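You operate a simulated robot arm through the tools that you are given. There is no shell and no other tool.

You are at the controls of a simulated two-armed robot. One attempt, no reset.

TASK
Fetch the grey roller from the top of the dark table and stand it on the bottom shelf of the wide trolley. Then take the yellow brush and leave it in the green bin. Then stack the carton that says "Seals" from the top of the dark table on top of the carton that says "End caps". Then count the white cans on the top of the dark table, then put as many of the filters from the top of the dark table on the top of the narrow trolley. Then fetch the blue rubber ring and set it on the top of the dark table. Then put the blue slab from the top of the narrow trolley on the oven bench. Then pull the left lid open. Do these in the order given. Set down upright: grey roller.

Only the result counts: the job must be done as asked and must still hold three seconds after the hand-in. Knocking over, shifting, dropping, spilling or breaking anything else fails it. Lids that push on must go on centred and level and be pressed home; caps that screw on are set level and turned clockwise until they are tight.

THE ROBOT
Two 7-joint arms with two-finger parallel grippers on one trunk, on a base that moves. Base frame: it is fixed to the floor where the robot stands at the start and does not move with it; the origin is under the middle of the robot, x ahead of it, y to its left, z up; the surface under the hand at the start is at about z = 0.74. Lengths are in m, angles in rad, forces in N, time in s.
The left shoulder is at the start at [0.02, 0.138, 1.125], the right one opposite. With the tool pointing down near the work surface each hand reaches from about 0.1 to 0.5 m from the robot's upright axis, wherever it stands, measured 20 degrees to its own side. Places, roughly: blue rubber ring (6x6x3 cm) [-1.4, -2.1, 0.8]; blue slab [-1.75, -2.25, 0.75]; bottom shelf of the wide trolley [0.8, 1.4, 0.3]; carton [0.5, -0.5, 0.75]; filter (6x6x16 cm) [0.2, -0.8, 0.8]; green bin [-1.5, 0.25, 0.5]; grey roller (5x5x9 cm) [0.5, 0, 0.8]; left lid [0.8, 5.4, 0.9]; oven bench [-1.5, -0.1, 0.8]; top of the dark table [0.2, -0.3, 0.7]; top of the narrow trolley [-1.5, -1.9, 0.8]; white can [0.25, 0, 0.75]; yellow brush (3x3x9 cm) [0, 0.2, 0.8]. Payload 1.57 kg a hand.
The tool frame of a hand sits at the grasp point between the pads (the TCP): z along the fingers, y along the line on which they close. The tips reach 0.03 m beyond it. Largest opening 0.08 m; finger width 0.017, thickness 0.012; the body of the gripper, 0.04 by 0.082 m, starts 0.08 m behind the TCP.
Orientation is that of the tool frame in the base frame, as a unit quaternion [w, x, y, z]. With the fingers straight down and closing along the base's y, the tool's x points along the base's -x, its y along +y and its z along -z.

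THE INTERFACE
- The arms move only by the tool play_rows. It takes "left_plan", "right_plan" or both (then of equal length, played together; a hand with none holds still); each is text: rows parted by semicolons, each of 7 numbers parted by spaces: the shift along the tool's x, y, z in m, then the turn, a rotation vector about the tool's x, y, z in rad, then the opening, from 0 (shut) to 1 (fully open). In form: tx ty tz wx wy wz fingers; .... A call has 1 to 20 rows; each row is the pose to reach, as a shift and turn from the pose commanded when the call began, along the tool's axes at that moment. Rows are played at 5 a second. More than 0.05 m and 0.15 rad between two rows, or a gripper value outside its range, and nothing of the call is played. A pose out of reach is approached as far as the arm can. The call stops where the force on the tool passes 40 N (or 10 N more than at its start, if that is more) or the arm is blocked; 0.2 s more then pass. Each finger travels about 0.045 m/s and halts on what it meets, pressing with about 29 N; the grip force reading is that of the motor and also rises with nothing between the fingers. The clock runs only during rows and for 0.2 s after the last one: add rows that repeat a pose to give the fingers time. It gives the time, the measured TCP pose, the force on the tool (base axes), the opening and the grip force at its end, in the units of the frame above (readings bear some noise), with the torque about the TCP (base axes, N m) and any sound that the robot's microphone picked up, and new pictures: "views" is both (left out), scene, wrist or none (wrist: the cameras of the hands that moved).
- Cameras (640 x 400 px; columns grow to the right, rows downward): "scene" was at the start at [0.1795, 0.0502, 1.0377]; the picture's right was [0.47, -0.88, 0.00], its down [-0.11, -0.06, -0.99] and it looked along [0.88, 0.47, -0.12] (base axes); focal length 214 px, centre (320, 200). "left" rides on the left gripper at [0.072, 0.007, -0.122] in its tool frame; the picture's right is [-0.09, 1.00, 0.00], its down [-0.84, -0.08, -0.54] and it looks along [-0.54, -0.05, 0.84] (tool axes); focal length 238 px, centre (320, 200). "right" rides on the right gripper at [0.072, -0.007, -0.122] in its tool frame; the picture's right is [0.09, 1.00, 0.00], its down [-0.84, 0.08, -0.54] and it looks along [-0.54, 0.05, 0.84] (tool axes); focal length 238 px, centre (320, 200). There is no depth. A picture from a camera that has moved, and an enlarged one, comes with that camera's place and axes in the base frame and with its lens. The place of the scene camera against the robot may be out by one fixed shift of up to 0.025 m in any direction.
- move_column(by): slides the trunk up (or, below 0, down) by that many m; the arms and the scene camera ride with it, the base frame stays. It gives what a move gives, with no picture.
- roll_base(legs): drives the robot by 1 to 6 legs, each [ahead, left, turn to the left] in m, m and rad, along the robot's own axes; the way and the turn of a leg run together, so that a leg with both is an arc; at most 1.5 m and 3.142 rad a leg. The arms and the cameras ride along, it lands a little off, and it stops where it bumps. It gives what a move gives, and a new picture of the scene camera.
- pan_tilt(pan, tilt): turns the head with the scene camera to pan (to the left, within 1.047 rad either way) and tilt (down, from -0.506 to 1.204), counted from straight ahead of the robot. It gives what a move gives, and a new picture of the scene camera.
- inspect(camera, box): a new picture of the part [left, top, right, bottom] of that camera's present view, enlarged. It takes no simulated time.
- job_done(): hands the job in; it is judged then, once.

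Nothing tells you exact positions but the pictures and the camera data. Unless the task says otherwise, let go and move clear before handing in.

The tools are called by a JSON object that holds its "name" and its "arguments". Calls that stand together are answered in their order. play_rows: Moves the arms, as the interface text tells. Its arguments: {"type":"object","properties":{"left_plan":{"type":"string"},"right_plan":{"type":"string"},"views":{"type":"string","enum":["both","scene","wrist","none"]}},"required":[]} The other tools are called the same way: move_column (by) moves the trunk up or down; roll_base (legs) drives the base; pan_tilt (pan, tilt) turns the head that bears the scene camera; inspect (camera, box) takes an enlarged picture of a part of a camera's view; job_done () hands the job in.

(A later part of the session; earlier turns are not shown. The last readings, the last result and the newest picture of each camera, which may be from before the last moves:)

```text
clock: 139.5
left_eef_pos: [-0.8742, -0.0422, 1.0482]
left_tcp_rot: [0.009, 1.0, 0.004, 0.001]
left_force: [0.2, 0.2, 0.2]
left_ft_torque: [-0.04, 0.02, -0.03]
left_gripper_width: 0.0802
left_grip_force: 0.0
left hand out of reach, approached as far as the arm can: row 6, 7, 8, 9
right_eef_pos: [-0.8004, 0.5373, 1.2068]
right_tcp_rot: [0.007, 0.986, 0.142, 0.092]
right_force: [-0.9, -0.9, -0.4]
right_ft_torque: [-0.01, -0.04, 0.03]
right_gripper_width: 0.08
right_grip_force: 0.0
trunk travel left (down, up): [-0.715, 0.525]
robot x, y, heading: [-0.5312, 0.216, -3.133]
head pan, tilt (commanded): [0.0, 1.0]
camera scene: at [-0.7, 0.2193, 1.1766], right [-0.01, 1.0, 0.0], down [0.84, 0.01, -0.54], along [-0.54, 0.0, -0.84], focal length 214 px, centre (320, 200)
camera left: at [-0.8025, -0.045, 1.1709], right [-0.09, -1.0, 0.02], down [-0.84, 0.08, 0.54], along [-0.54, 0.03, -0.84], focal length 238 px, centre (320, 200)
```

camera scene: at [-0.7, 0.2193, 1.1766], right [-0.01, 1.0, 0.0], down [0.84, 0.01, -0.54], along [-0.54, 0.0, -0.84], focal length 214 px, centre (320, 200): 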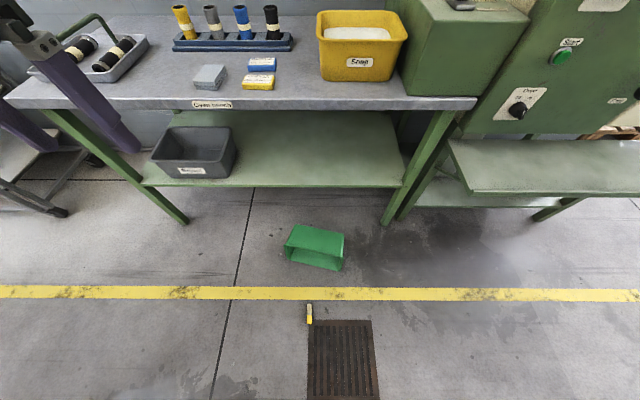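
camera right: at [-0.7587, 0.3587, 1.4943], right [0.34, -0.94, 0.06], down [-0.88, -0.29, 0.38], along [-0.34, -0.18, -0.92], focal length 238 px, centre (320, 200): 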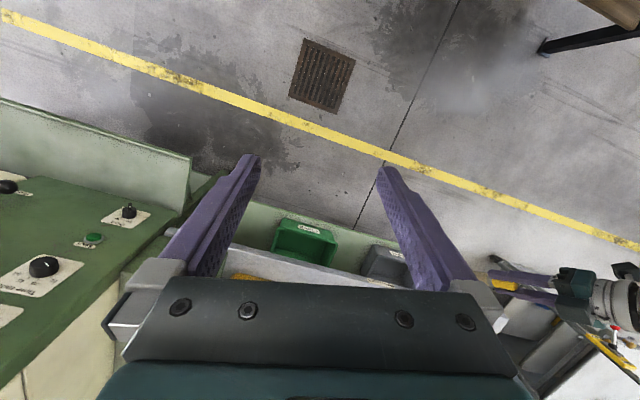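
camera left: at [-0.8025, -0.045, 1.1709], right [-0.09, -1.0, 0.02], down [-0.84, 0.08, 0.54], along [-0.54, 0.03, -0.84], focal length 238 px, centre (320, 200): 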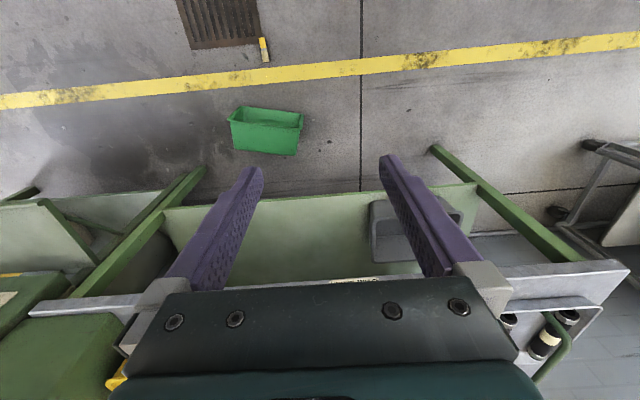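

{"name": "roll_base", "arguments": {"legs": [[-0.02, -0.095, 0]]}}

{"name": "move_column", "arguments": {"by": -0.4}}

{"name": "inspect", "arguments": {"camera": "left", "box": [0, 0, 640, 400]}}

```text
clock: 140.7
left_eef_pos: [-0.8546, 0.0564, 1.0489]
left_tcp_rot: [0.006, 1.0, 0.008, -0.001]
left_force: [0.3, 0.3, 0.1]
left_ft_torque: [-0.01, -0.02, -0.02]
left_gripper_width: 0.08
left_grip_force: 0.0
right_eef_pos: [-0.7832, 0.6342, 1.2059]
right_tcp_rot: [0.006, 0.985, 0.143, 0.093]
right_force: [1.0, 0.0, -0.3]
right_ft_torque: [0.0, -0.01, -0.04]
right_gripper_width: 0.0798
right_grip_force: 0.0
trunk travel left (down, up): [-0.715, 0.525]
robot x, y, heading: [-0.5119, 0.3087, -3.135]
head pan, tilt (commanded): [0.0, 1.0]
camera scene: at [-0.6812, 0.3155, 1.1766], right [-0.01, 1.0, 0.0], down [0.84, 0.01, -0.54], along [-0.54, 0.0, -0.84], focal length 214 px, centre (320, 200)
```

scene: 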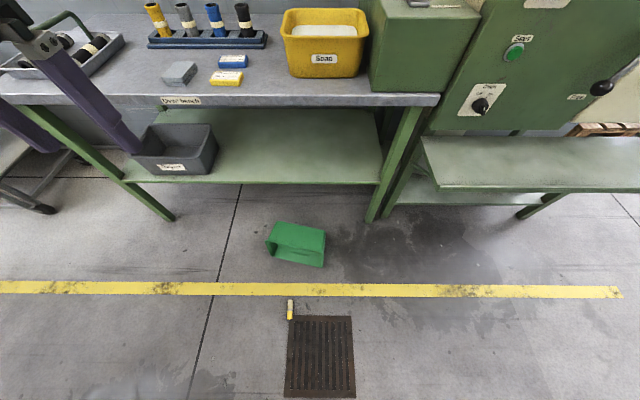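

```text
clock: 144.5
left_eef_pos: [-0.8542, 0.0517, 0.65]
left_tcp_rot: [0.009, 1.0, 0.01, -0.001]
left_force: [-0.3, -0.1, 0.1]
left_ft_torque: [0.0, 0.01, 0.02]
left_gripper_width: 0.08
left_grip_force: 0.0
right_eef_pos: [-0.7827, 0.635, 0.8084]
right_tcp_rot: [0.007, 0.985, 0.143, 0.093]
right_force: [1.1, 0.7, 0.0]
right_ft_torque: [-0.06, 0.01, 0.01]
right_gripper_width: 0.0799
right_grip_force: 0.1
trunk travel left (down, up): [-0.315, 0.925]
robot x, y, heading: [-0.5135, 0.3089, -3.134]
head pan, tilt (commanded): [0.0, 1.0]
```

```text
1.00 times, centred on (320, 200) of left (not enlarged: the box is as wide or as high as the picture)
camera zoom: at [-0.7828, 0.0492, 0.7711], right [-0.07, -1.0, 0.02], down [-0.84, 0.07, 0.54], along [-0.54, 0.02, -0.84], focal length 238 px, centre (320, 200)
```

zoom: 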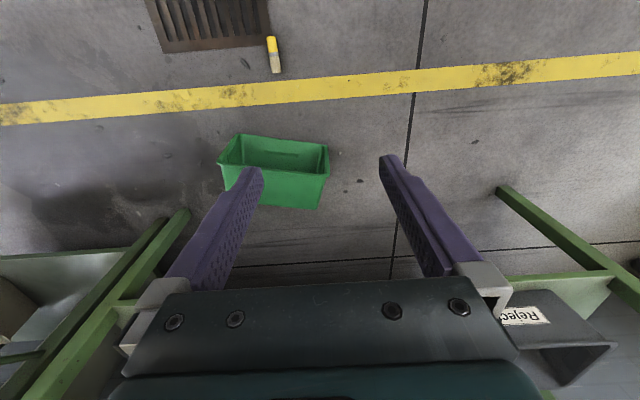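

{"name": "play_rows", "arguments": {"left_plan": "0.025 -0.035 0 0 0 0 1; 0.05 -0.07 0 0 0 0 1; 0.076 -0.1055 0 0 0 0 1; 0.076 -0.1055 0 0 0 0 1", "views": "none"}}

{"name": "move_column", "arguments": {"by": -0.31}}

{"name": "inspect", "arguments": {"camera": "left", "box": [0, 0, 640, 400]}}

```text
clock: 145.7
left_eef_pos: [-0.8002, 0.1104, 0.5922]
left_tcp_rot: [0.06, 0.998, 0.02, -0.008]
left_force: [-0.5, -0.1, -1.3]
left_ft_torque: [-0.01, 0.04, 0.0]
left_gripper_width: 0.0801
left_grip_force: 0.0
left hand out of reach, approached as far as the arm can: row 1, 2, 3, 4
right_eef_pos: [-0.7817, 0.6326, 0.8073]
right_tcp_rot: [0.006, 0.985, 0.143, 0.093]
right_force: [-0.2, -0.1, 0.3]
right_ft_torque: [0.0, -0.01, -0.01]
right_gripper_width: 0.0802
right_grip_force: 0.1
trunk travel left (down, up): [-0.315, 0.925]
robot x, y, heading: [-0.509, 0.3099, -3.133]
head pan, tilt (commanded): [0.0, 1.0]
stopped in row 4 (left hand): the arm was blocked; the commanded pose is now the measured one
```

```text
clock: 148.8
left_eef_pos: [-0.8006, 0.1113, 0.2806]
left_tcp_rot: [0.06, 0.998, 0.02, -0.007]
left_force: [0.0, -1.1, 0.0]
left_ft_torque: [0.01, 0.0, -0.01]
left_gripper_width: 0.08
left_grip_force: 0.0
right_eef_pos: [-0.7821, 0.634, 0.4972]
right_tcp_rot: [0.006, 0.985, 0.143, 0.093]
right_force: [1.4, 0.5, 0.3]
right_ft_torque: [-0.04, -0.02, 0.0]
right_gripper_width: 0.0799
right_grip_force: 0.0
trunk travel left (down, up): [-0.005, 1.235]
robot x, y, heading: [-0.509, 0.3123, -3.135]
head pan, tilt (commanded): [0.0, 1.0]
```

```text
1.00 times, centred on (320, 200) of left (not enlarged: the box is as wide or as high as the picture)
camera zoom: at [-0.7272, 0.1225, 0.4021], right [-0.05, -0.99, 0.12], down [-0.83, 0.11, 0.54], along [-0.55, -0.07, -0.83], focal length 238 px, centre (320, 200)
```

zoom: 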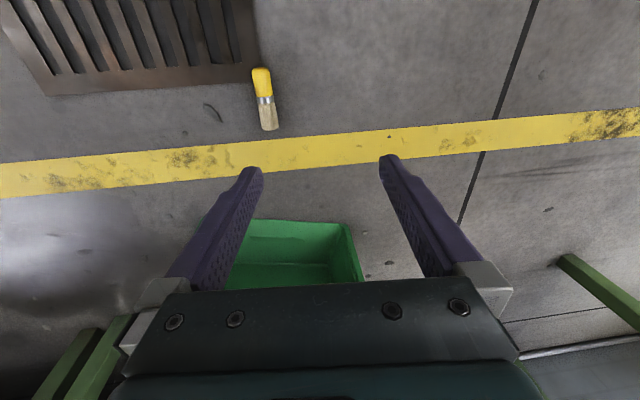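

{"name": "play_rows", "arguments": {"left_plan": "0.005 -0.0172 0.0381 0.03 0.0035 0.01 1; 0.0101 -0.0344 0.0763 0.06 0.007 0.02 1; 0.0152 -0.0516 0.1144 0.09 0.0105 0.03 1; 0.0202 -0.0688 0.1525 0.12 0.014 0.04 1; 0.0202 -0.0688 0.1525 0.12 0.014 0.04 1", "views": "wrist"}}

```text
clock: 150.0
left_eef_pos: [-0.7833, 0.1699, 0.1208]
left_tcp_rot: [-0.009, 1.0, -0.001, -0.001]
left_force: [-0.6, -0.4, -0.2]
left_ft_torque: [0.04, -0.02, 0.02]
left_gripper_width: 0.0798
left_grip_force: 0.1
right_eef_pos: [-0.783, 0.6338, 0.4966]
right_tcp_rot: [0.007, 0.985, 0.143, 0.093]
right_force: [-0.1, -1.3, -0.4]
right_ft_torque: [0.04, -0.01, 0.03]
right_gripper_width: 0.0803
right_grip_force: 0.0
trunk travel left (down, up): [-0.005, 1.235]
robot x, y, heading: [-0.5127, 0.3089, -3.134]
head pan, tilt (commanded): [0.0, 1.0]
camera left: at [-0.7124, 0.1621, 0.2425], right [-0.09, -1.0, -0.02], down [-0.84, 0.07, 0.54], along [-0.54, 0.07, -0.84], focal length 238 px, centre (320, 200)
```

left: 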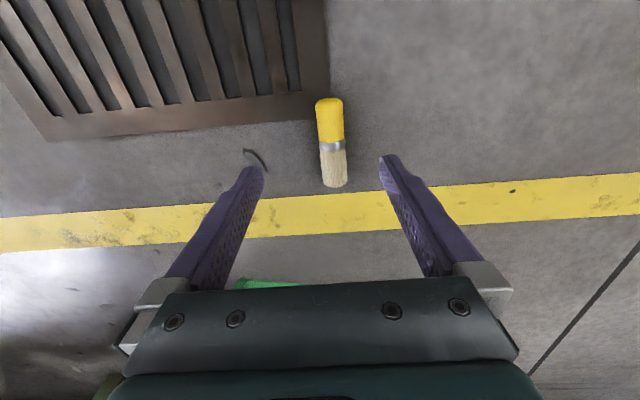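

{"name": "play_rows", "arguments": {"left_plan": "0.003 0.004 0.035 0 0 0 1; 0.005 0.008 0.065 0 0 0 1; 0.005 0.008 0.086 0 0 0 1; 0.005 0.008 0.086 0 0 0 1", "views": "wrist"}}

```text
clock: 151.0
left_eef_pos: [-0.7795, 0.1646, 0.0348]
left_tcp_rot: [-0.007, 1.0, 0.0, 0.0]
left_force: [0.1, -0.6, -0.2]
left_ft_torque: [0.0, -0.01, 0.04]
left_gripper_width: 0.0798
left_grip_force: 0.0
right_eef_pos: [-0.7823, 0.6346, 0.4964]
right_tcp_rot: [0.006, 0.985, 0.143, 0.093]
right_force: [0.3, 0.5, 0.4]
right_ft_torque: [0.01, 0.03, -0.01]
right_gripper_width: 0.0801
right_grip_force: 0.1
trunk travel left (down, up): [-0.005, 1.235]
robot x, y, heading: [-0.5081, 0.3088, -3.128]
head pan, tilt (commanded): [0.0, 1.0]
camera left: at [-0.7074, 0.1567, 0.1565], right [-0.09, -1.0, -0.01], down [-0.84, 0.07, 0.54], along [-0.54, 0.06, -0.84], focal length 238 px, centre (320, 200)
```

left: 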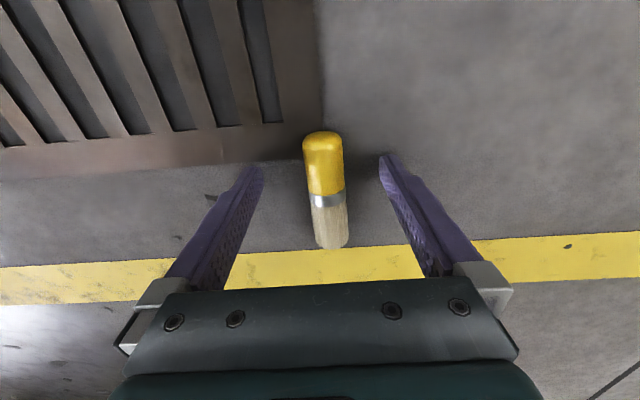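

{"name": "play_rows", "arguments": {"left_plan": "0 0 0 0 0 0 0.5; 0 0 0 0 0 0 0; 0 0 0 0 0 0 0; 0 0 0 0 0 0 0; 0 0 0 0 0 0 0; 0 0 0 0 0 0 0", "views": "wrist"}}

```text
clock: 152.4
left_eef_pos: [-0.7783, 0.1651, 0.0341]
left_tcp_rot: [-0.007, 1.0, 0.0, 0.0]
left_force: [0.4, -1.1, 0.5]
left_ft_torque: [0.02, -0.02, 0.02]
left_gripper_width: 0.0244
left_grip_force: 29.4
right_eef_pos: [-0.7821, 0.6339, 0.4975]
right_tcp_rot: [0.006, 0.985, 0.143, 0.092]
right_force: [1.0, 0.3, -0.1]
right_ft_torque: [0.03, 0.02, 0.02]
right_gripper_width: 0.0796
right_grip_force: 0.0
trunk travel left (down, up): [-0.005, 1.235]
robot x, y, heading: [-0.5102, 0.3087, -3.13]
head pan, tilt (commanded): [0.0, 1.0]
camera left: at [-0.7074, 0.1567, 0.1565], right [-0.09, -1.0, -0.01], down [-0.84, 0.07, 0.54], along [-0.54, 0.06, -0.84], focal length 238 px, centre (320, 200)
```

left: 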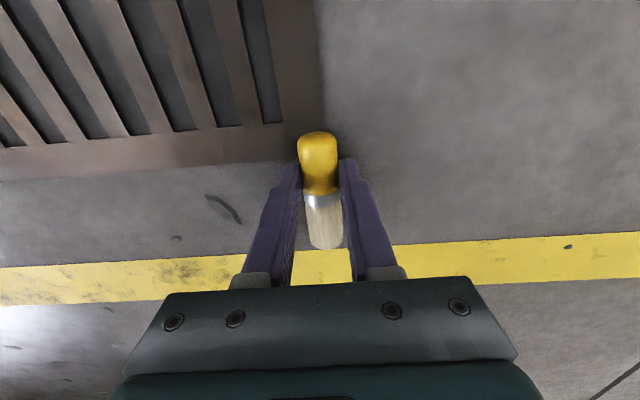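

The brush is back in the left hand. I'll lift it clear, then pitch the right hand forward to tip the bin upright.

{"name": "play_rows", "arguments": {"left_plan": "0 0 -0.04 0 0 0 0; -0.008 0.018 -0.08 0 0 0 0; -0.016 0.037 -0.12 0 0 0 0; -0.024 0.055 -0.155 0 0 0 0; -0.032 0.073 -0.19 0 0 0 0; -0.032 0.073 -0.217 0 0 0 0; -0.032 0.073 -0.217 0 0 0 0", "views": "wrist"}}

```text
clock: 154.0
left_eef_pos: [-0.8058, 0.0856, 0.2517]
left_tcp_rot: [-0.006, 1.0, -0.001, 0.001]
left_force: [-0.1, -0.1, -0.5]
left_ft_torque: [0.0, -0.01, 0.01]
left_gripper_width: 0.0241
left_grip_force: 29.0
right_eef_pos: [-0.7825, 0.6346, 0.4962]
right_tcp_rot: [0.006, 0.985, 0.142, 0.093]
right_force: [-0.1, -0.1, 0.2]
right_ft_torque: [0.0, 0.03, 0.0]
right_gripper_width: 0.08
right_grip_force: 0.1
trunk travel left (down, up): [-0.005, 1.235]
robot x, y, heading: [-0.5068, 0.3086, -3.132]
head pan, tilt (commanded): [0.0, 1.0]
camera left: at [-0.7349, 0.0787, 0.3747], right [-0.09, -1.0, -0.01], down [-0.84, 0.07, 0.54], along [-0.54, 0.06, -0.84], focal length 238 px, centre (320, 200)
```

left: 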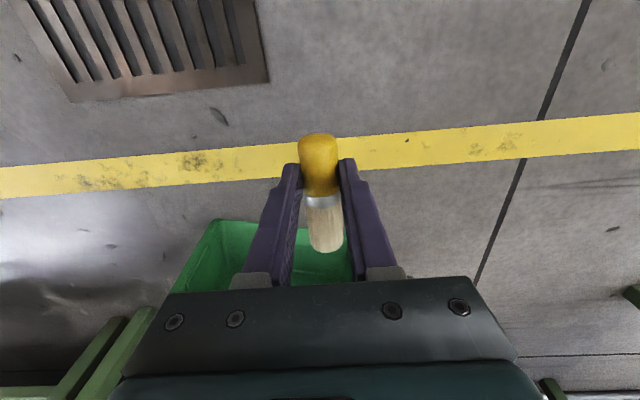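

{"name": "play_rows", "arguments": {"right_plan": "-0.0205 0.0155 0.0118 0.0166 -0.1228 0.0258 0.3; -0.0411 0.0309 0.0236 0.0332 -0.2455 0.0515 0; -0.0616 0.0464 0.0354 0.0499 -0.3683 0.0773 0; -0.0821 0.0618 0.0472 0.0665 -0.491 0.1031 0; -0.1027 0.0773 0.059 0.0831 -0.6138 0.1289 0; -0.1232 0.0927 0.0707 0.0997 -0.7365 0.1546 0; -0.1437 0.1082 0.0825 0.1163 -0.8593 0.1804 0; -0.1642 0.1236 0.0943 0.133 -0.982 0.2062 0; -0.1848 0.1391 0.1061 0.1496 -1.1048 0.2319 0; -0.2053 0.1545 0.1179 0.1662 -1.2275 0.2577 0; -0.2053 0.1545 0.1179 0.1662 -1.2275 0.2577 0", "views": "both"}}

```text
clock: 156.1
left_eef_pos: [-0.8059, 0.0856, 0.252]
left_tcp_rot: [-0.007, 1.0, 0.0, 0.001]
left_force: [0.5, -0.7, 0.5]
left_ft_torque: [0.02, -0.02, 0.02]
left_gripper_width: 0.024
left_grip_force: 28.9
right_eef_pos: [-0.9042, 0.4821, 0.3613]
right_tcp_rot: [-0.061, 0.885, 0.046, -0.46]
right_force: [-0.4, -0.9, -0.1]
right_ft_torque: [-0.01, -0.03, -0.04]
right_gripper_width: 0.0003
right_grip_force: 21.4
right hand out of reach, approached as far as the arm can: row 1, 2, 3, 4, 5, 6
trunk travel left (down, up): [-0.005, 1.235]
robot x, y, heading: [-0.5089, 0.3113, -3.134]
head pan, tilt (commanded): [0.0, 1.0]
stopped in row 10 (right hand): the arm was blocked; the commanded pose is now the measured one
camera scene: at [-0.6806, 0.3151, 0.4665], right [-0.01, 1.0, 0.0], down [0.84, 0.01, -0.54], along [-0.54, 0.0, -0.84], focal length 214 px, centre (320, 200)
camera right: at [-0.7658, 0.4924, 0.3745], right [0.08, -0.97, -0.22], down [-0.03, -0.23, 0.97], along [-1.0, -0.07, -0.05], focal length 238 px, centre (320, 200)
```

scene: 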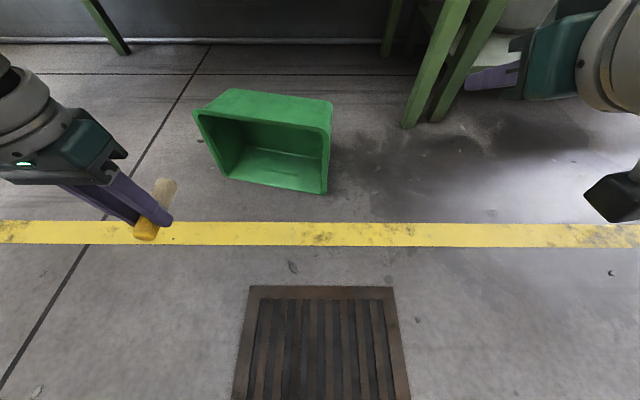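
right: 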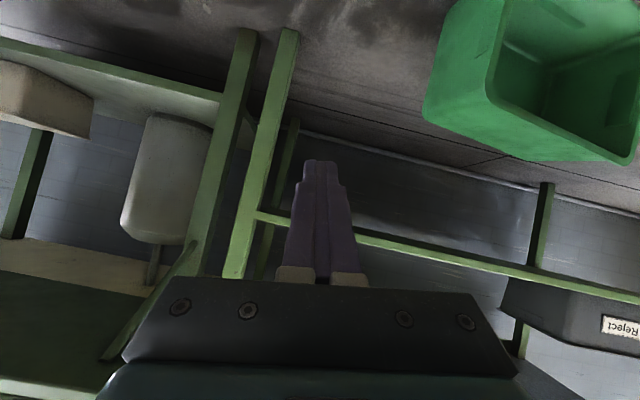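

{"name": "roll_base", "arguments": {"legs": [[0, 0.32, 0], [0, 0, -0.18]]}}

{"name": "inspect", "arguments": {"camera": "right", "box": [0, 0, 640, 400]}}

```text
clock: 158.9
left_eef_pos: [-0.8377, -0.1879, 0.252]
left_tcp_rot: [-0.007, 0.996, -0.086, 0.001]
left_force: [-0.8, -0.4, -1.0]
left_ft_torque: [0.0, -0.03, 0.01]
left_gripper_width: 0.024
left_grip_force: 29.0
right_eef_pos: [-0.8664, 0.2203, 0.3625]
right_tcp_rot: [-0.1, 0.885, -0.031, -0.453]
right_force: [-1.1, 0.0, -0.6]
right_ft_torque: [-0.03, 0.0, 0.0]
right_gripper_width: 0.0
right_grip_force: 21.2
trunk travel left (down, up): [-0.005, 1.235]
robot x, y, heading: [-0.509, -0.0163, 2.975]
head pan, tilt (commanded): [0.0, 1.0]
camera scene: at [-0.6754, 0.0167, 0.4666], right [0.16, 0.99, 0.0], down [0.83, -0.14, -0.54], along [-0.53, 0.09, -0.84], focal length 214 px, centre (320, 200)
```

scene: 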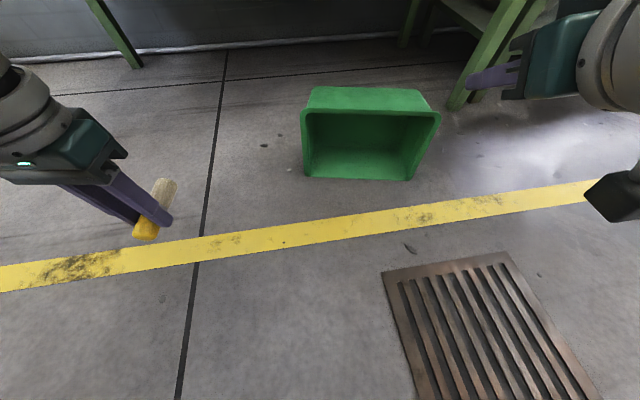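

```text
1.00 times, centred on (320, 200) of right (not enlarged: the box is as wide or as high as the picture)
camera zoom: at [-0.7285, 0.2061, 0.3748], right [-0.09, -0.97, -0.22], down [-0.07, -0.22, 0.97], along [-0.99, 0.1, -0.05], focal length 238 px, centre (320, 200)
```

zoom: 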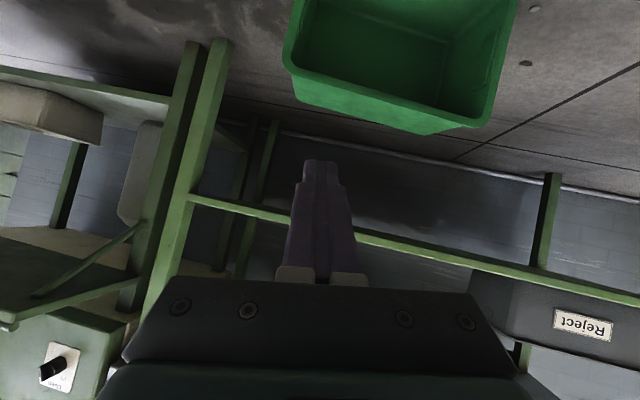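

{"name": "play_rows", "arguments": {"right_plan": "0.0269 0.0148 0.0171 -0.0108 -0.0148 0.0227 0; 0.0538 0.0296 0.0343 -0.0215 -0.0295 0.0453 0; 0.0808 0.0444 0.0514 -0.0323 -0.0443 0.068 0; 0.1077 0.0592 0.0685 -0.043 -0.059 0.0907 0; 0.1346 0.074 0.0857 -0.0538 -0.0738 0.1133 0; 0.1615 0.0888 0.1028 -0.0645 -0.0885 0.136 0; 0.1615 0.0888 0.1028 -0.0645 -0.0885 0.136 0", "views": "both"}}

```text
clock: 160.5
left_eef_pos: [-0.8376, -0.1873, 0.2529]
left_tcp_rot: [-0.007, 0.996, -0.086, 0.001]
left_force: [0.3, 0.9, 0.1]
left_ft_torque: [0.0, -0.02, 0.02]
left_gripper_width: 0.024
left_grip_force: 28.5
right_eef_pos: [-0.8622, 0.1783, 0.1559]
right_tcp_rot: [-0.058, 0.865, -0.057, -0.496]
right_force: [-0.4, -0.3, -0.1]
right_ft_torque: [-0.03, -0.01, 0.01]
right_gripper_width: 0.0
right_grip_force: 21.1
trunk travel left (down, up): [-0.005, 1.235]
robot x, y, heading: [-0.5074, -0.0155, 2.984]
head pan, tilt (commanded): [0.0, 1.0]
camera scene: at [-0.6754, 0.017, 0.4666], right [0.16, 0.99, 0.0], down [0.83, -0.14, -0.54], along [-0.53, 0.09, -0.84], focal length 214 px, centre (320, 200)
camera right: at [-0.7226, 0.1637, 0.1545], right [-0.11, -0.99, -0.12], down [0.03, -0.13, 0.99], along [-0.99, 0.1, 0.04], focal length 238 px, centre (320, 200)
```

scene: 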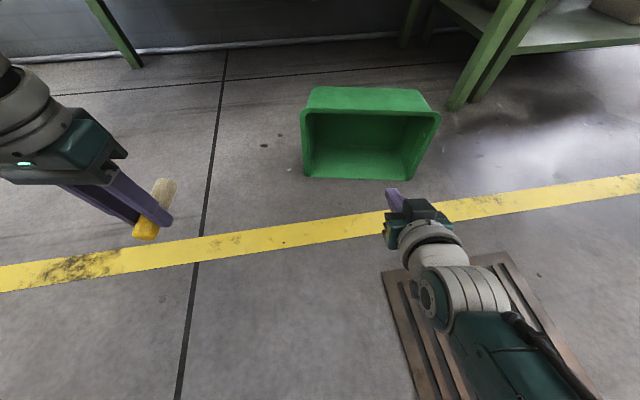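
right: 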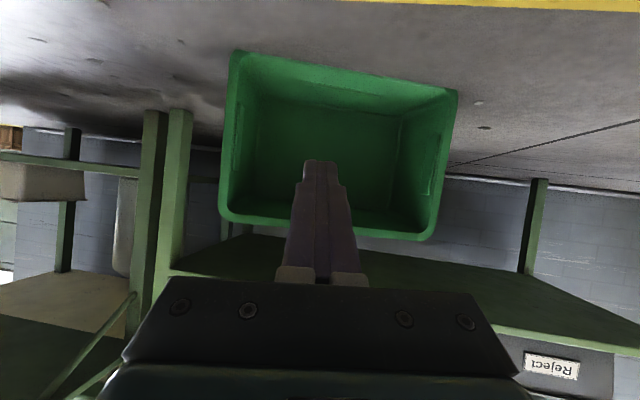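

{"name": "roll_base", "arguments": {"legs": [[0.25, 0, 0]]}}

{"name": "inspect", "arguments": {"camera": "right", "box": [0, 0, 640, 400]}}

```text
clock: 162.4
left_eef_pos: [-1.0817, -0.1445, 0.2516]
left_tcp_rot: [-0.007, 0.996, -0.089, 0.002]
left_force: [-0.8, -0.2, -0.6]
left_ft_torque: [0.04, -0.02, -0.06]
left_gripper_width: 0.0242
left_grip_force: 29.4
right_eef_pos: [-1.1063, 0.2221, 0.1564]
right_tcp_rot: [-0.059, 0.864, -0.062, -0.497]
right_force: [2.6, -0.8, 3.9]
right_ft_torque: [0.14, -0.13, -0.13]
right_gripper_width: 0.0
right_grip_force: 21.2
trunk travel left (down, up): [-0.005, 1.235]
robot x, y, heading: [-0.7511, 0.026, 2.979]
head pan, tilt (commanded): [0.0, 1.0]
camera scene: at [-0.9196, 0.0589, 0.4663], right [0.17, 0.99, 0.0], down [0.83, -0.14, -0.54], along [-0.53, 0.09, -0.84], focal length 214 px, centre (320, 200)
```

scene: 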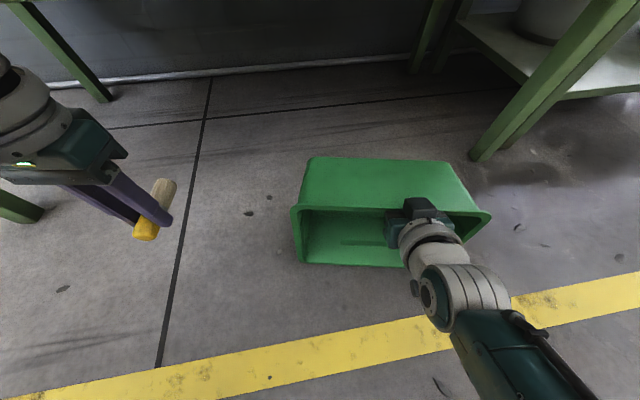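

```text
1.00 times, centred on (320, 200) of right (not enlarged: the box is as wide or as high as the picture)
camera zoom: at [-0.9666, 0.2064, 0.1549], right [-0.12, -0.99, -0.12], down [0.03, -0.13, 0.99], along [-0.99, 0.12, 0.04], focal length 238 px, centre (320, 200)
```

zoom: 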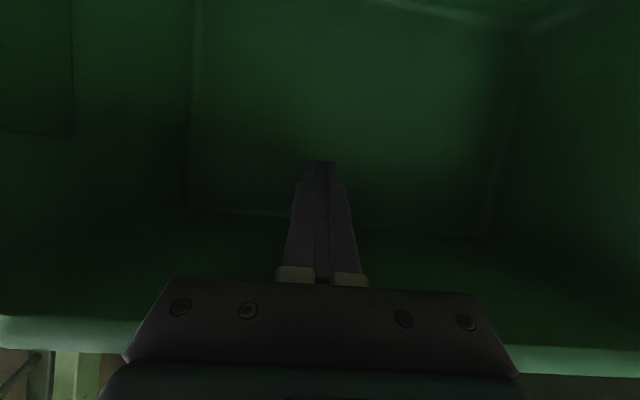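

{"name": "play_rows", "arguments": {"right_plan": "-0.0193 0 0.0235 0 0 0 0; -0.0404 0 0.046 0 0 0 0", "views": "both"}}

```text
clock: 163.0
left_eef_pos: [-1.0872, -0.1436, 0.2538]
left_tcp_rot: [-0.007, 0.996, -0.089, 0.0]
left_force: [0.0, 0.3, -0.3]
left_ft_torque: [0.02, -0.04, 0.04]
left_gripper_width: 0.0242
left_grip_force: 29.0
right_eef_pos: [-1.1714, 0.2329, 0.1689]
right_tcp_rot: [-0.062, 0.863, -0.062, -0.497]
right_force: [0.7, 0.1, 0.5]
right_ft_torque: [0.0, -0.02, -0.02]
right_gripper_width: 0.0
right_grip_force: 21.2
trunk travel left (down, up): [-0.005, 1.235]
robot x, y, heading: [-0.7517, 0.0222, 2.974]
head pan, tilt (commanded): [0.0, 1.0]
camera scene: at [-0.9244, 0.0594, 0.4668], right [0.17, 0.99, 0.0], down [0.83, -0.14, -0.54], along [-0.53, 0.09, -0.84], focal length 214 px, centre (320, 200)
camera right: at [-1.0316, 0.2163, 0.1677], right [-0.12, -0.98, -0.12], down [0.03, -0.13, 0.99], along [-0.99, 0.12, 0.05], focal length 238 px, centre (320, 200)
```

scene: 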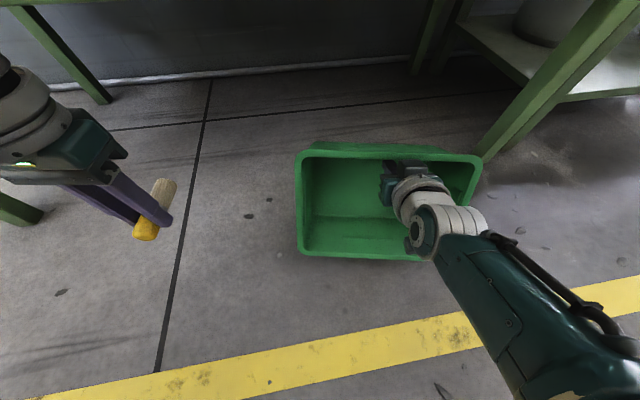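
right: 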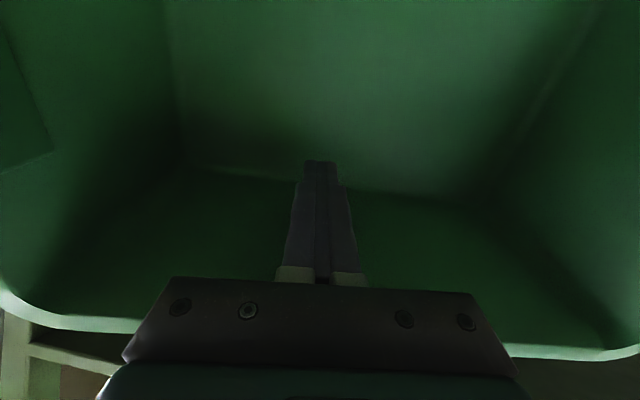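

The bin is tipping upright as planned. I'll keep pushing gently.

{"name": "play_rows", "arguments": {"right_plan": "-0.015 0 0.0225 0 0 0 0; -0.028 0 0.042 0 0 0 0; -0.028 0 0.042 0 0 0 0", "views": "both"}}

```text
clock: 163.8
left_eef_pos: [-1.0841, -0.1443, 0.2528]
left_tcp_rot: [-0.007, 0.996, -0.089, 0.001]
left_force: [0.0, 0.6, -0.3]
left_ft_torque: [0.01, -0.01, 0.0]
left_gripper_width: 0.0242
left_grip_force: 29.3
right_eef_pos: [-1.216, 0.2387, 0.1735]
right_tcp_rot: [-0.06, 0.863, -0.063, -0.497]
right_force: [0.5, -0.7, 0.3]
right_ft_torque: [0.0, 0.04, 0.01]
right_gripper_width: 0.0002
right_grip_force: 21.2
trunk travel left (down, up): [-0.005, 1.235]
robot x, y, heading: [-0.7514, 0.0254, 2.976]
head pan, tilt (commanded): [0.0, 1.0]
camera scene: at [-0.9209, 0.0592, 0.4665], right [0.17, 0.99, 0.0], down [0.83, -0.14, -0.54], along [-0.53, 0.09, -0.84], focal length 214 px, centre (320, 200)
camera right: at [-1.077, 0.2225, 0.1706], right [-0.12, -0.99, -0.12], down [0.03, -0.13, 0.99], along [-0.99, 0.12, 0.05], focal length 238 px, centre (320, 200)
```

scene: 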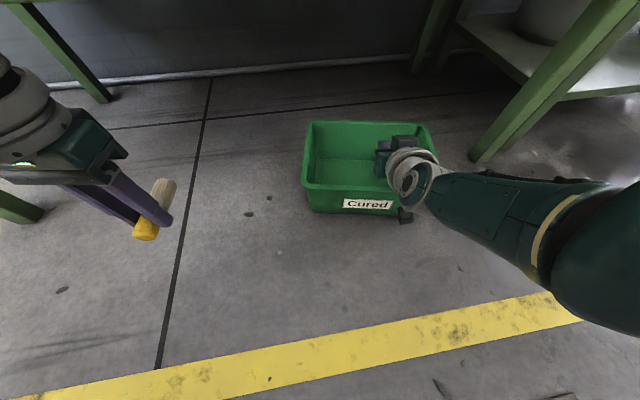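
right: 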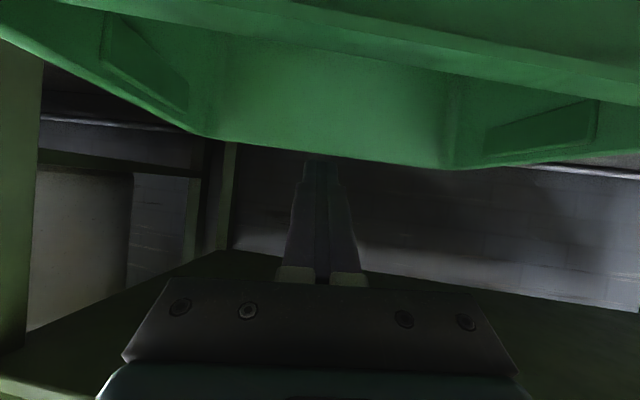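

The bin stands upright with its label facing me. I'll raise the right hand clear and back it out.

{"name": "play_rows", "arguments": {"right_plan": "-0.026 0 -0.015 0 0 0 0; -0.001 0 -0.058 0 0 0 0; 0.024 0 -0.1016 0 0 0 0; 0.044 0 -0.136 0 0 0 0; 0.044 0 -0.136 0 0 0 0", "views": "both"}}

```text
refused: row 3 steps farther than a row can; nothing moved
```

{"name": "play_rows", "arguments": {"right_plan": "-0.026 0 -0.015 0 0 0 0; -0.006 0 -0.0497 0 0 0 0; 0.014 0 -0.0843 0 0 0 0; 0.034 0 -0.119 0 0 0 0; 0.044 0 -0.136 0 0 0 0; 0.044 0 -0.136 0 0 0 0", "views": "both"}}

```text
clock: 165.2
left_eef_pos: [-1.0865, -0.1448, 0.2527]
left_tcp_rot: [-0.006, 0.996, -0.09, 0.001]
left_force: [-0.8, 0.1, -0.5]
left_ft_torque: [0.02, -0.02, 0.0]
left_gripper_width: 0.0242
left_grip_force: 29.3
right_eef_pos: [-1.0821, 0.2268, 0.2052]
right_tcp_rot: [-0.073, 0.862, -0.051, -0.5]
right_force: [0.6, -0.2, -0.3]
right_ft_torque: [0.01, -0.05, 0.01]
right_gripper_width: 0.0003
right_grip_force: 21.3
trunk travel left (down, up): [-0.005, 1.235]
robot x, y, heading: [-0.7531, 0.0259, 2.973]
head pan, tilt (commanded): [0.0, 1.0]
camera scene: at [-0.9228, 0.0593, 0.4667], right [0.17, 0.99, 0.0], down [0.83, -0.14, -0.54], along [-0.53, 0.09, -0.84], focal length 214 px, centre (320, 200)
camera right: at [-0.9431, 0.2116, 0.2024], right [-0.12, -0.98, -0.15], down [0.04, -0.16, 0.99], along [-0.99, 0.11, 0.05], focal length 238 px, centre (320, 200)
```

scene: 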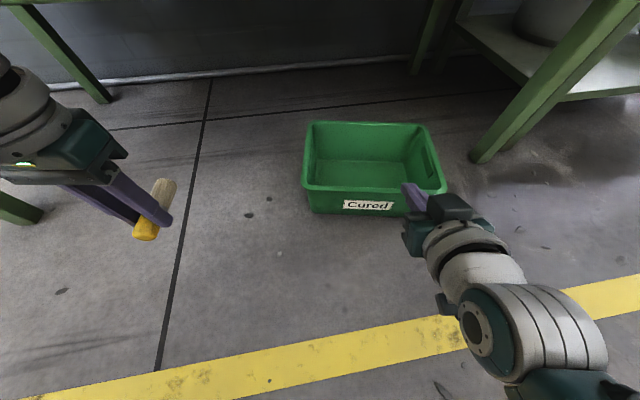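
right: 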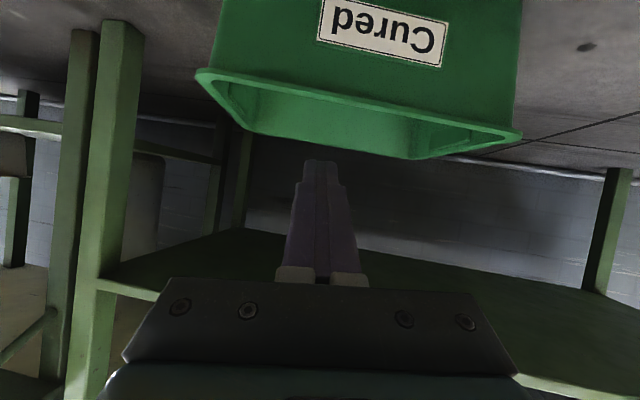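

{"name": "roll_base", "arguments": {"legs": [[0.13, -0.17, 0]]}}

{"name": "inspect", "arguments": {"camera": "left", "box": [0, 0, 640, 400]}}

```text
clock: 166.8
left_eef_pos: [-1.1869, 0.0391, 0.252]
left_tcp_rot: [-0.007, 0.996, -0.09, 0.001]
left_force: [-0.5, 1.2, 0.1]
left_ft_torque: [0.0, -0.01, -0.02]
left_gripper_width: 0.0243
left_grip_force: 29.1
right_eef_pos: [-1.1778, 0.4056, 0.2013]
right_tcp_rot: [-0.07, 0.865, -0.05, -0.495]
right_force: [0.2, -0.9, -0.4]
right_ft_torque: [0.0, 0.01, -0.02]
right_gripper_width: 0.0
right_grip_force: 20.8
trunk travel left (down, up): [-0.005, 1.235]
robot x, y, heading: [-0.8568, 0.207, 2.97]
head pan, tilt (commanded): [0.0, 1.0]
camera scene: at [-1.0239, 0.2426, 0.4664], right [0.17, 0.99, 0.0], down [0.83, -0.14, -0.54], along [-0.53, 0.09, -0.84], focal length 214 px, centre (320, 200)
```

scene: 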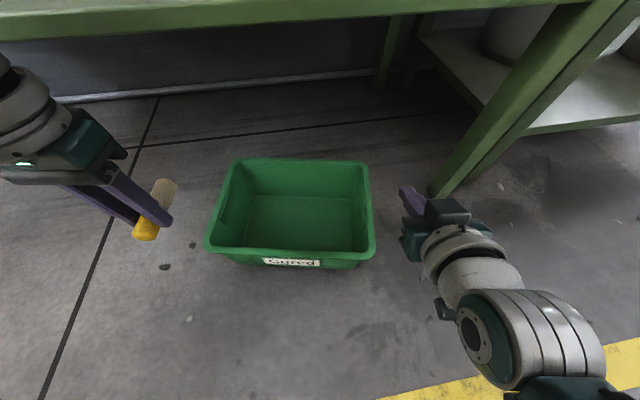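

```text
1.00 times, centred on (320, 200) of left (not enlarged: the box is as wide or as high as the picture)
camera zoom: at [-1.1181, 0.0188, 0.3744], right [-0.27, -0.96, -0.01], down [-0.81, 0.22, 0.54], along [-0.52, 0.16, -0.84], focal length 238 px, centre (320, 200)
```

zoom: 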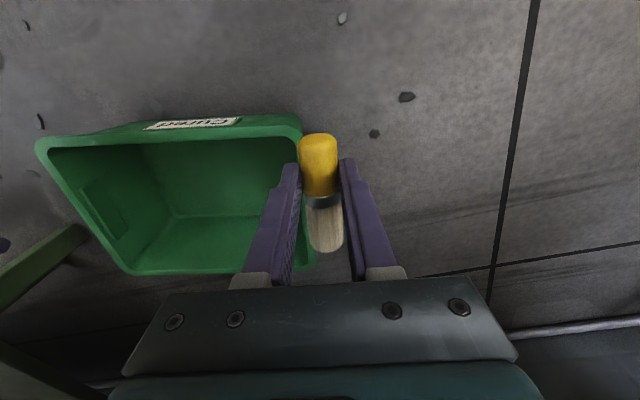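

{"name": "play_rows", "arguments": {"left_plan": "-0.0186 -0.0344 0 0 0 0 0; -0.0372 -0.0688 0 0 0 0 0; -0.0558 -0.1032 0 0 0 0 0; -0.0744 -0.1376 0 0 0 0 0; -0.093 -0.172 0 0 0 0 0; -0.093 -0.172 0 0 0 0 0", "views": "both"}}

```text
clock: 168.2
left_eef_pos: [-1.2393, 0.2189, 0.25]
left_tcp_rot: [-0.005, 0.996, -0.089, 0.005]
left_force: [24.4, -12.0, 5.4]
left_ft_torque: [1.85, 3.95, 0.42]
left_gripper_width: 0.024
left_grip_force: 28.9
right_eef_pos: [-1.1676, 0.4061, 0.1987]
right_tcp_rot: [-0.074, 0.866, -0.046, -0.492]
right_force: [0.5, 0.2, -0.7]
right_ft_torque: [-0.02, 0.0, 0.01]
right_gripper_width: 0.0
right_grip_force: 21.1
trunk travel left (down, up): [-0.005, 1.235]
robot x, y, heading: [-0.856, 0.2058, 2.971]
head pan, tilt (commanded): [0.0, 1.0]
camera scene: at [-1.0157, 0.24, 0.4655], right [0.17, 0.99, 0.0], down [0.83, -0.14, -0.53], along [-0.53, 0.09, -0.85], focal length 214 px, centre (320, 200)
camera left: at [-1.1706, 0.1995, 0.3726], right [-0.27, -0.96, -0.01], down [-0.82, 0.22, 0.54], along [-0.51, 0.15, -0.84], focal length 238 px, centre (320, 200)
```

scene: 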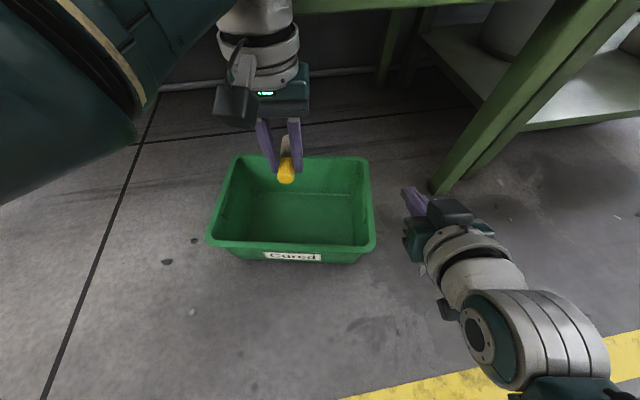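
left: 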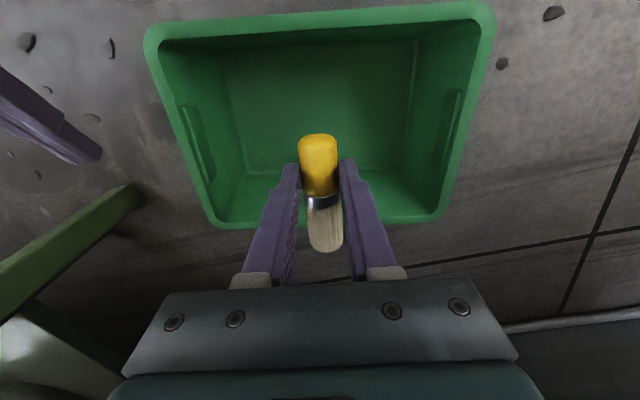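

The left wrist is touching the bench's shelf edge. I'll back off at once and tilt the hand forward so the wrist stays clear.

{"name": "play_rows", "arguments": {"left_plan": "0.03 0 0 0 0 0 0; 0.06 0 0 0 0 0 0; 0.06 0 0 0 -0.13 0 0; 0.06 0 0 0 -0.26 0 0; 0.05 0 0 0 -0.39 0 0; 0.04 0 0.0 0 -0.52 0 0; 0.04 0 0.0 0 -0.52 0 0", "views": "both"}}

```text
clock: 169.8
left_eef_pos: [-1.209, 0.2228, 0.2538]
left_tcp_rot: [-0.03, 0.963, -0.085, -0.255]
left_force: [-0.5, -1.1, -0.8]
left_ft_torque: [-0.02, -0.02, 0.0]
left_gripper_width: 0.0242
left_grip_force: 28.7
right_eef_pos: [-1.1809, 0.4137, 0.2014]
right_tcp_rot: [-0.075, 0.865, -0.045, -0.495]
right_force: [-0.2, -0.1, 0.1]
right_ft_torque: [0.0, -0.05, 0.03]
right_gripper_width: 0.0001
right_grip_force: 21.3
trunk travel left (down, up): [-0.005, 1.235]
robot x, y, heading: [-0.858, 0.2135, 2.968]
head pan, tilt (commanded): [0.0, 1.0]
camera scene: at [-1.0256, 0.2456, 0.4667], right [0.17, 0.99, 0.0], down [0.83, -0.14, -0.54], along [-0.53, 0.09, -0.84], focal length 214 px, centre (320, 200)
camera left: at [-1.0906, 0.1936, 0.3233], right [-0.26, -0.97, 0.03], down [-0.44, 0.14, 0.89], along [-0.86, 0.21, -0.46], focal length 238 px, centre (320, 200)
```

scene: 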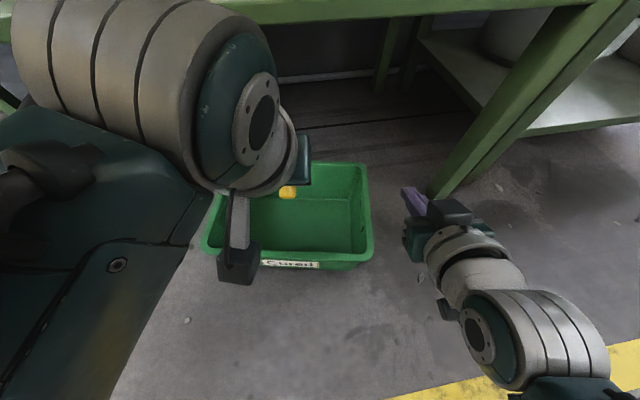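
left: 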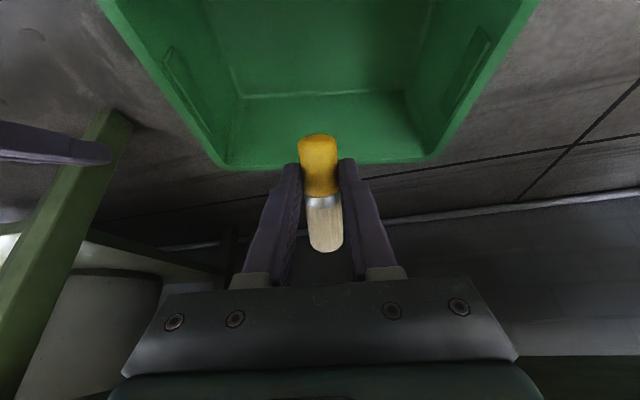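

{"name": "play_rows", "arguments": {"left_plan": "-0.013 0 0.0075 0 0 0 0; -0.026 0 0.015 0 0 0 0; -0.008 0 0.046 0 0 0 0; 0.01 0 0.077 0 0 0 0; 0.019 0 0.093 0 0 0 0; 0.019 0 0.093 0 0 0 0", "views": "both"}}

```text
clock: 171.2
left_eef_pos: [-1.237, 0.2283, 0.1669]
left_tcp_rot: [-0.03, 0.963, -0.084, -0.255]
left_force: [0.1, 0.6, -0.5]
left_ft_torque: [0.01, -0.03, -0.01]
left_gripper_width: 0.0241
left_grip_force: 29.4
right_eef_pos: [-1.1788, 0.4125, 0.1999]
right_tcp_rot: [-0.075, 0.864, -0.045, -0.495]
right_force: [0.6, -0.7, -0.2]
right_ft_torque: [0.04, 0.01, 0.04]
right_gripper_width: 0.0001
right_grip_force: 20.5
trunk travel left (down, up): [-0.005, 1.235]
robot x, y, heading: [-0.8525, 0.2111, 2.971]
head pan, tilt (commanded): [0.0, 1.0]
camera scene: at [-1.0251, 0.2451, 0.4666], right [0.17, 0.99, 0.0], down [0.83, -0.14, -0.54], along [-0.53, 0.09, -0.84], focal length 214 px, centre (320, 200)
camera left: at [-1.1174, 0.1993, 0.2363], right [-0.26, -0.97, 0.03], down [-0.44, 0.15, 0.89], along [-0.86, 0.21, -0.46], focal length 238 px, centre (320, 200)
```

scene: 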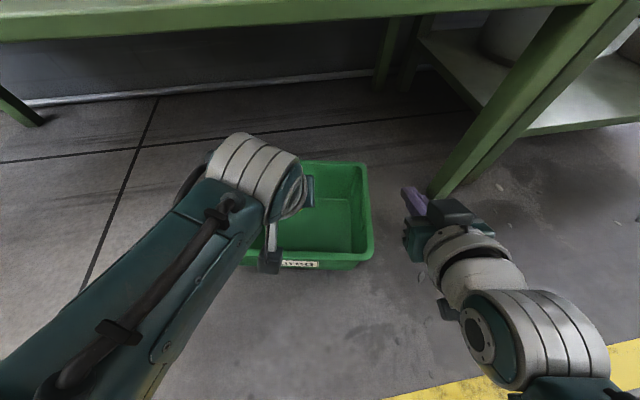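
left: 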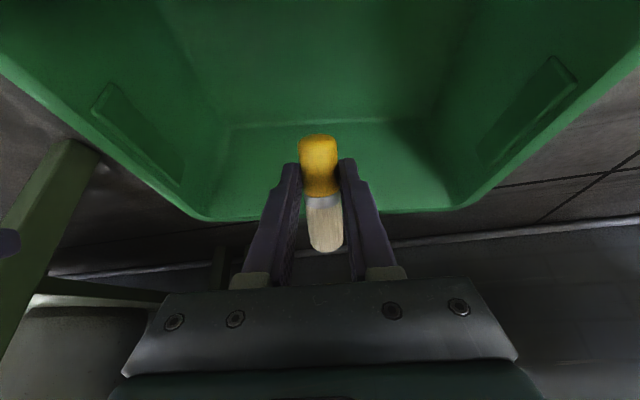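

{"name": "play_rows", "arguments": {"left_plan": "0 0 0 0 0 0 0.5; 0 0 0 0 0 0 0.8; 0 0 0 0 0 0 0.8; 0 0 0 0 0 0 0.8", "views": "wrist"}}

```text
clock: 172.2
left_eef_pos: [-1.2374, 0.2293, 0.1669]
left_tcp_rot: [-0.03, 0.963, -0.084, -0.254]
left_force: [0.5, 0.3, 0.3]
left_ft_torque: [-0.02, 0.02, 0.03]
left_gripper_width: 0.0641
left_grip_force: 0.1
right_eef_pos: [-1.1793, 0.4126, 0.2019]
right_tcp_rot: [-0.074, 0.865, -0.044, -0.495]
right_force: [-1.1, 0.0, -0.4]
right_ft_torque: [0.01, -0.01, 0.02]
right_gripper_width: 0.0
right_grip_force: 21.4
trunk travel left (down, up): [-0.005, 1.235]
robot x, y, heading: [-0.8559, 0.2126, 2.969]
head pan, tilt (commanded): [0.0, 1.0]
camera left: at [-1.1176, 0.1994, 0.2365], right [-0.26, -0.97, 0.03], down [-0.44, 0.15, 0.89], along [-0.86, 0.21, -0.46], focal length 238 px, centre (320, 200)
```

left: 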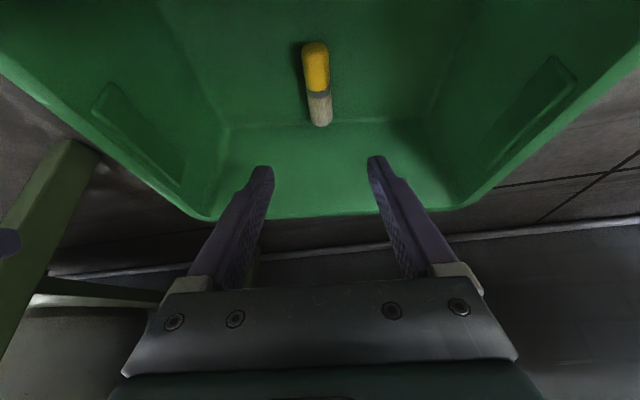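

The brush is lying in the bin. Now I'll set both hands over the bin's side walls so I can lift it back onto its shelf.

{"name": "play_rows", "arguments": {"left_plan": "-0.0208 0 -0.036 0 0 0 1; -0.0415 0 -0.0719 0 0 0 1; -0.0357 0.032 -0.0753 0 -0.13 0 1; -0.0298 0.064 -0.0787 0 -0.26 0 1; -0.024 0.096 -0.082 0 -0.39 0 1; -0.0181 0.128 -0.0854 0 -0.52 0 1; -0.0181 0.128 -0.0854 0 -0.52 0 1", "right_plan": "0 0.007 0 0 0 0.016 0.2; 0 0.014 0 0 0 0.032 0.4; 0 0.021 0 0 0 0.048 0.6; 0 0.028 0 0 0 0.064 0.8; 0 0.035 0 0 0 0.08 1; 0 0.042 0 0 0 0.094 1; 0 0.042 0 0 0 0.094 1", "views": "both"}}

```text
clock: 173.4
left_eef_pos: [-1.236, 0.1315, 0.2474]
left_tcp_rot: [-0.045, 0.9, -0.078, -0.427]
left_force: [1.0, 0.7, -0.2]
left_ft_torque: [-0.02, 0.0, 0.02]
left_gripper_width: 0.0802
left_grip_force: 0.0
right_eef_pos: [-1.1732, 0.4188, 0.1882]
right_tcp_rot: [-0.102, 0.865, -0.024, -0.491]
right_force: [-0.1, -0.1, 0.4]
right_ft_torque: [0.02, 0.02, -0.01]
right_gripper_width: 0.0801
right_grip_force: 0.0
trunk travel left (down, up): [-0.005, 1.235]
robot x, y, heading: [-0.8573, 0.2105, 2.971]
head pan, tilt (commanded): [0.0, 1.0]
stopped in row 6 (right hand): the arm was blocked; the commanded pose is now the measured one
camera scene: at [-1.0252, 0.2441, 0.4666], right [0.17, 0.99, 0.0], down [0.83, -0.14, -0.54], along [-0.53, 0.09, -0.84], focal length 214 px, centre (320, 200)
camera right: at [-1.0334, 0.4064, 0.1878], right [-0.09, -0.97, -0.23], down [0.01, -0.23, 0.97], along [-1.0, 0.09, 0.03], focal length 238 px, centre (320, 200)
camera left: at [-1.0996, 0.1012, 0.2685], right [-0.24, -0.97, 0.06], down [-0.09, 0.08, 0.99], along [-0.97, 0.23, -0.11], focal length 238 px, centre (320, 200)
```

scene: 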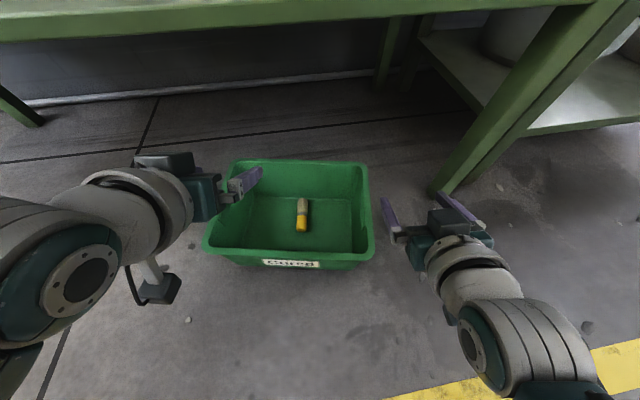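
right: 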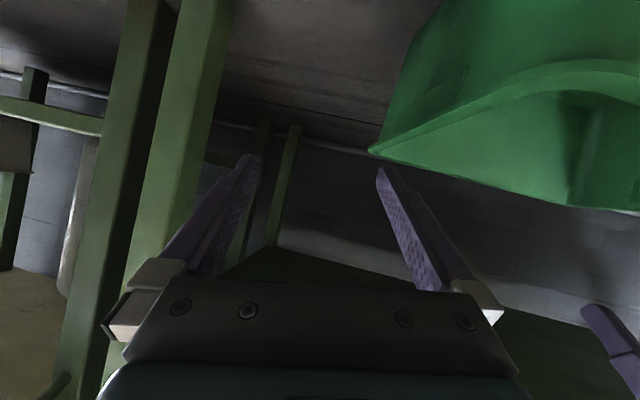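
left: 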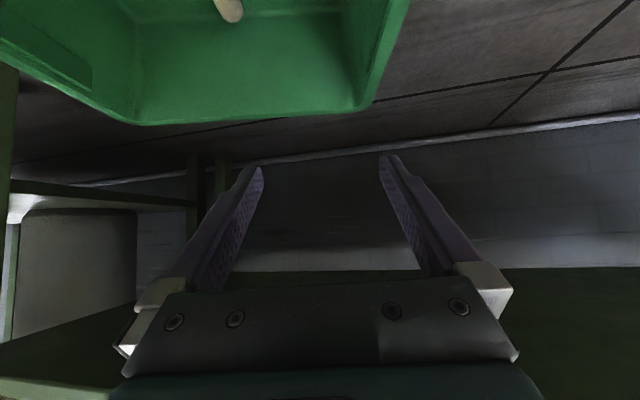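

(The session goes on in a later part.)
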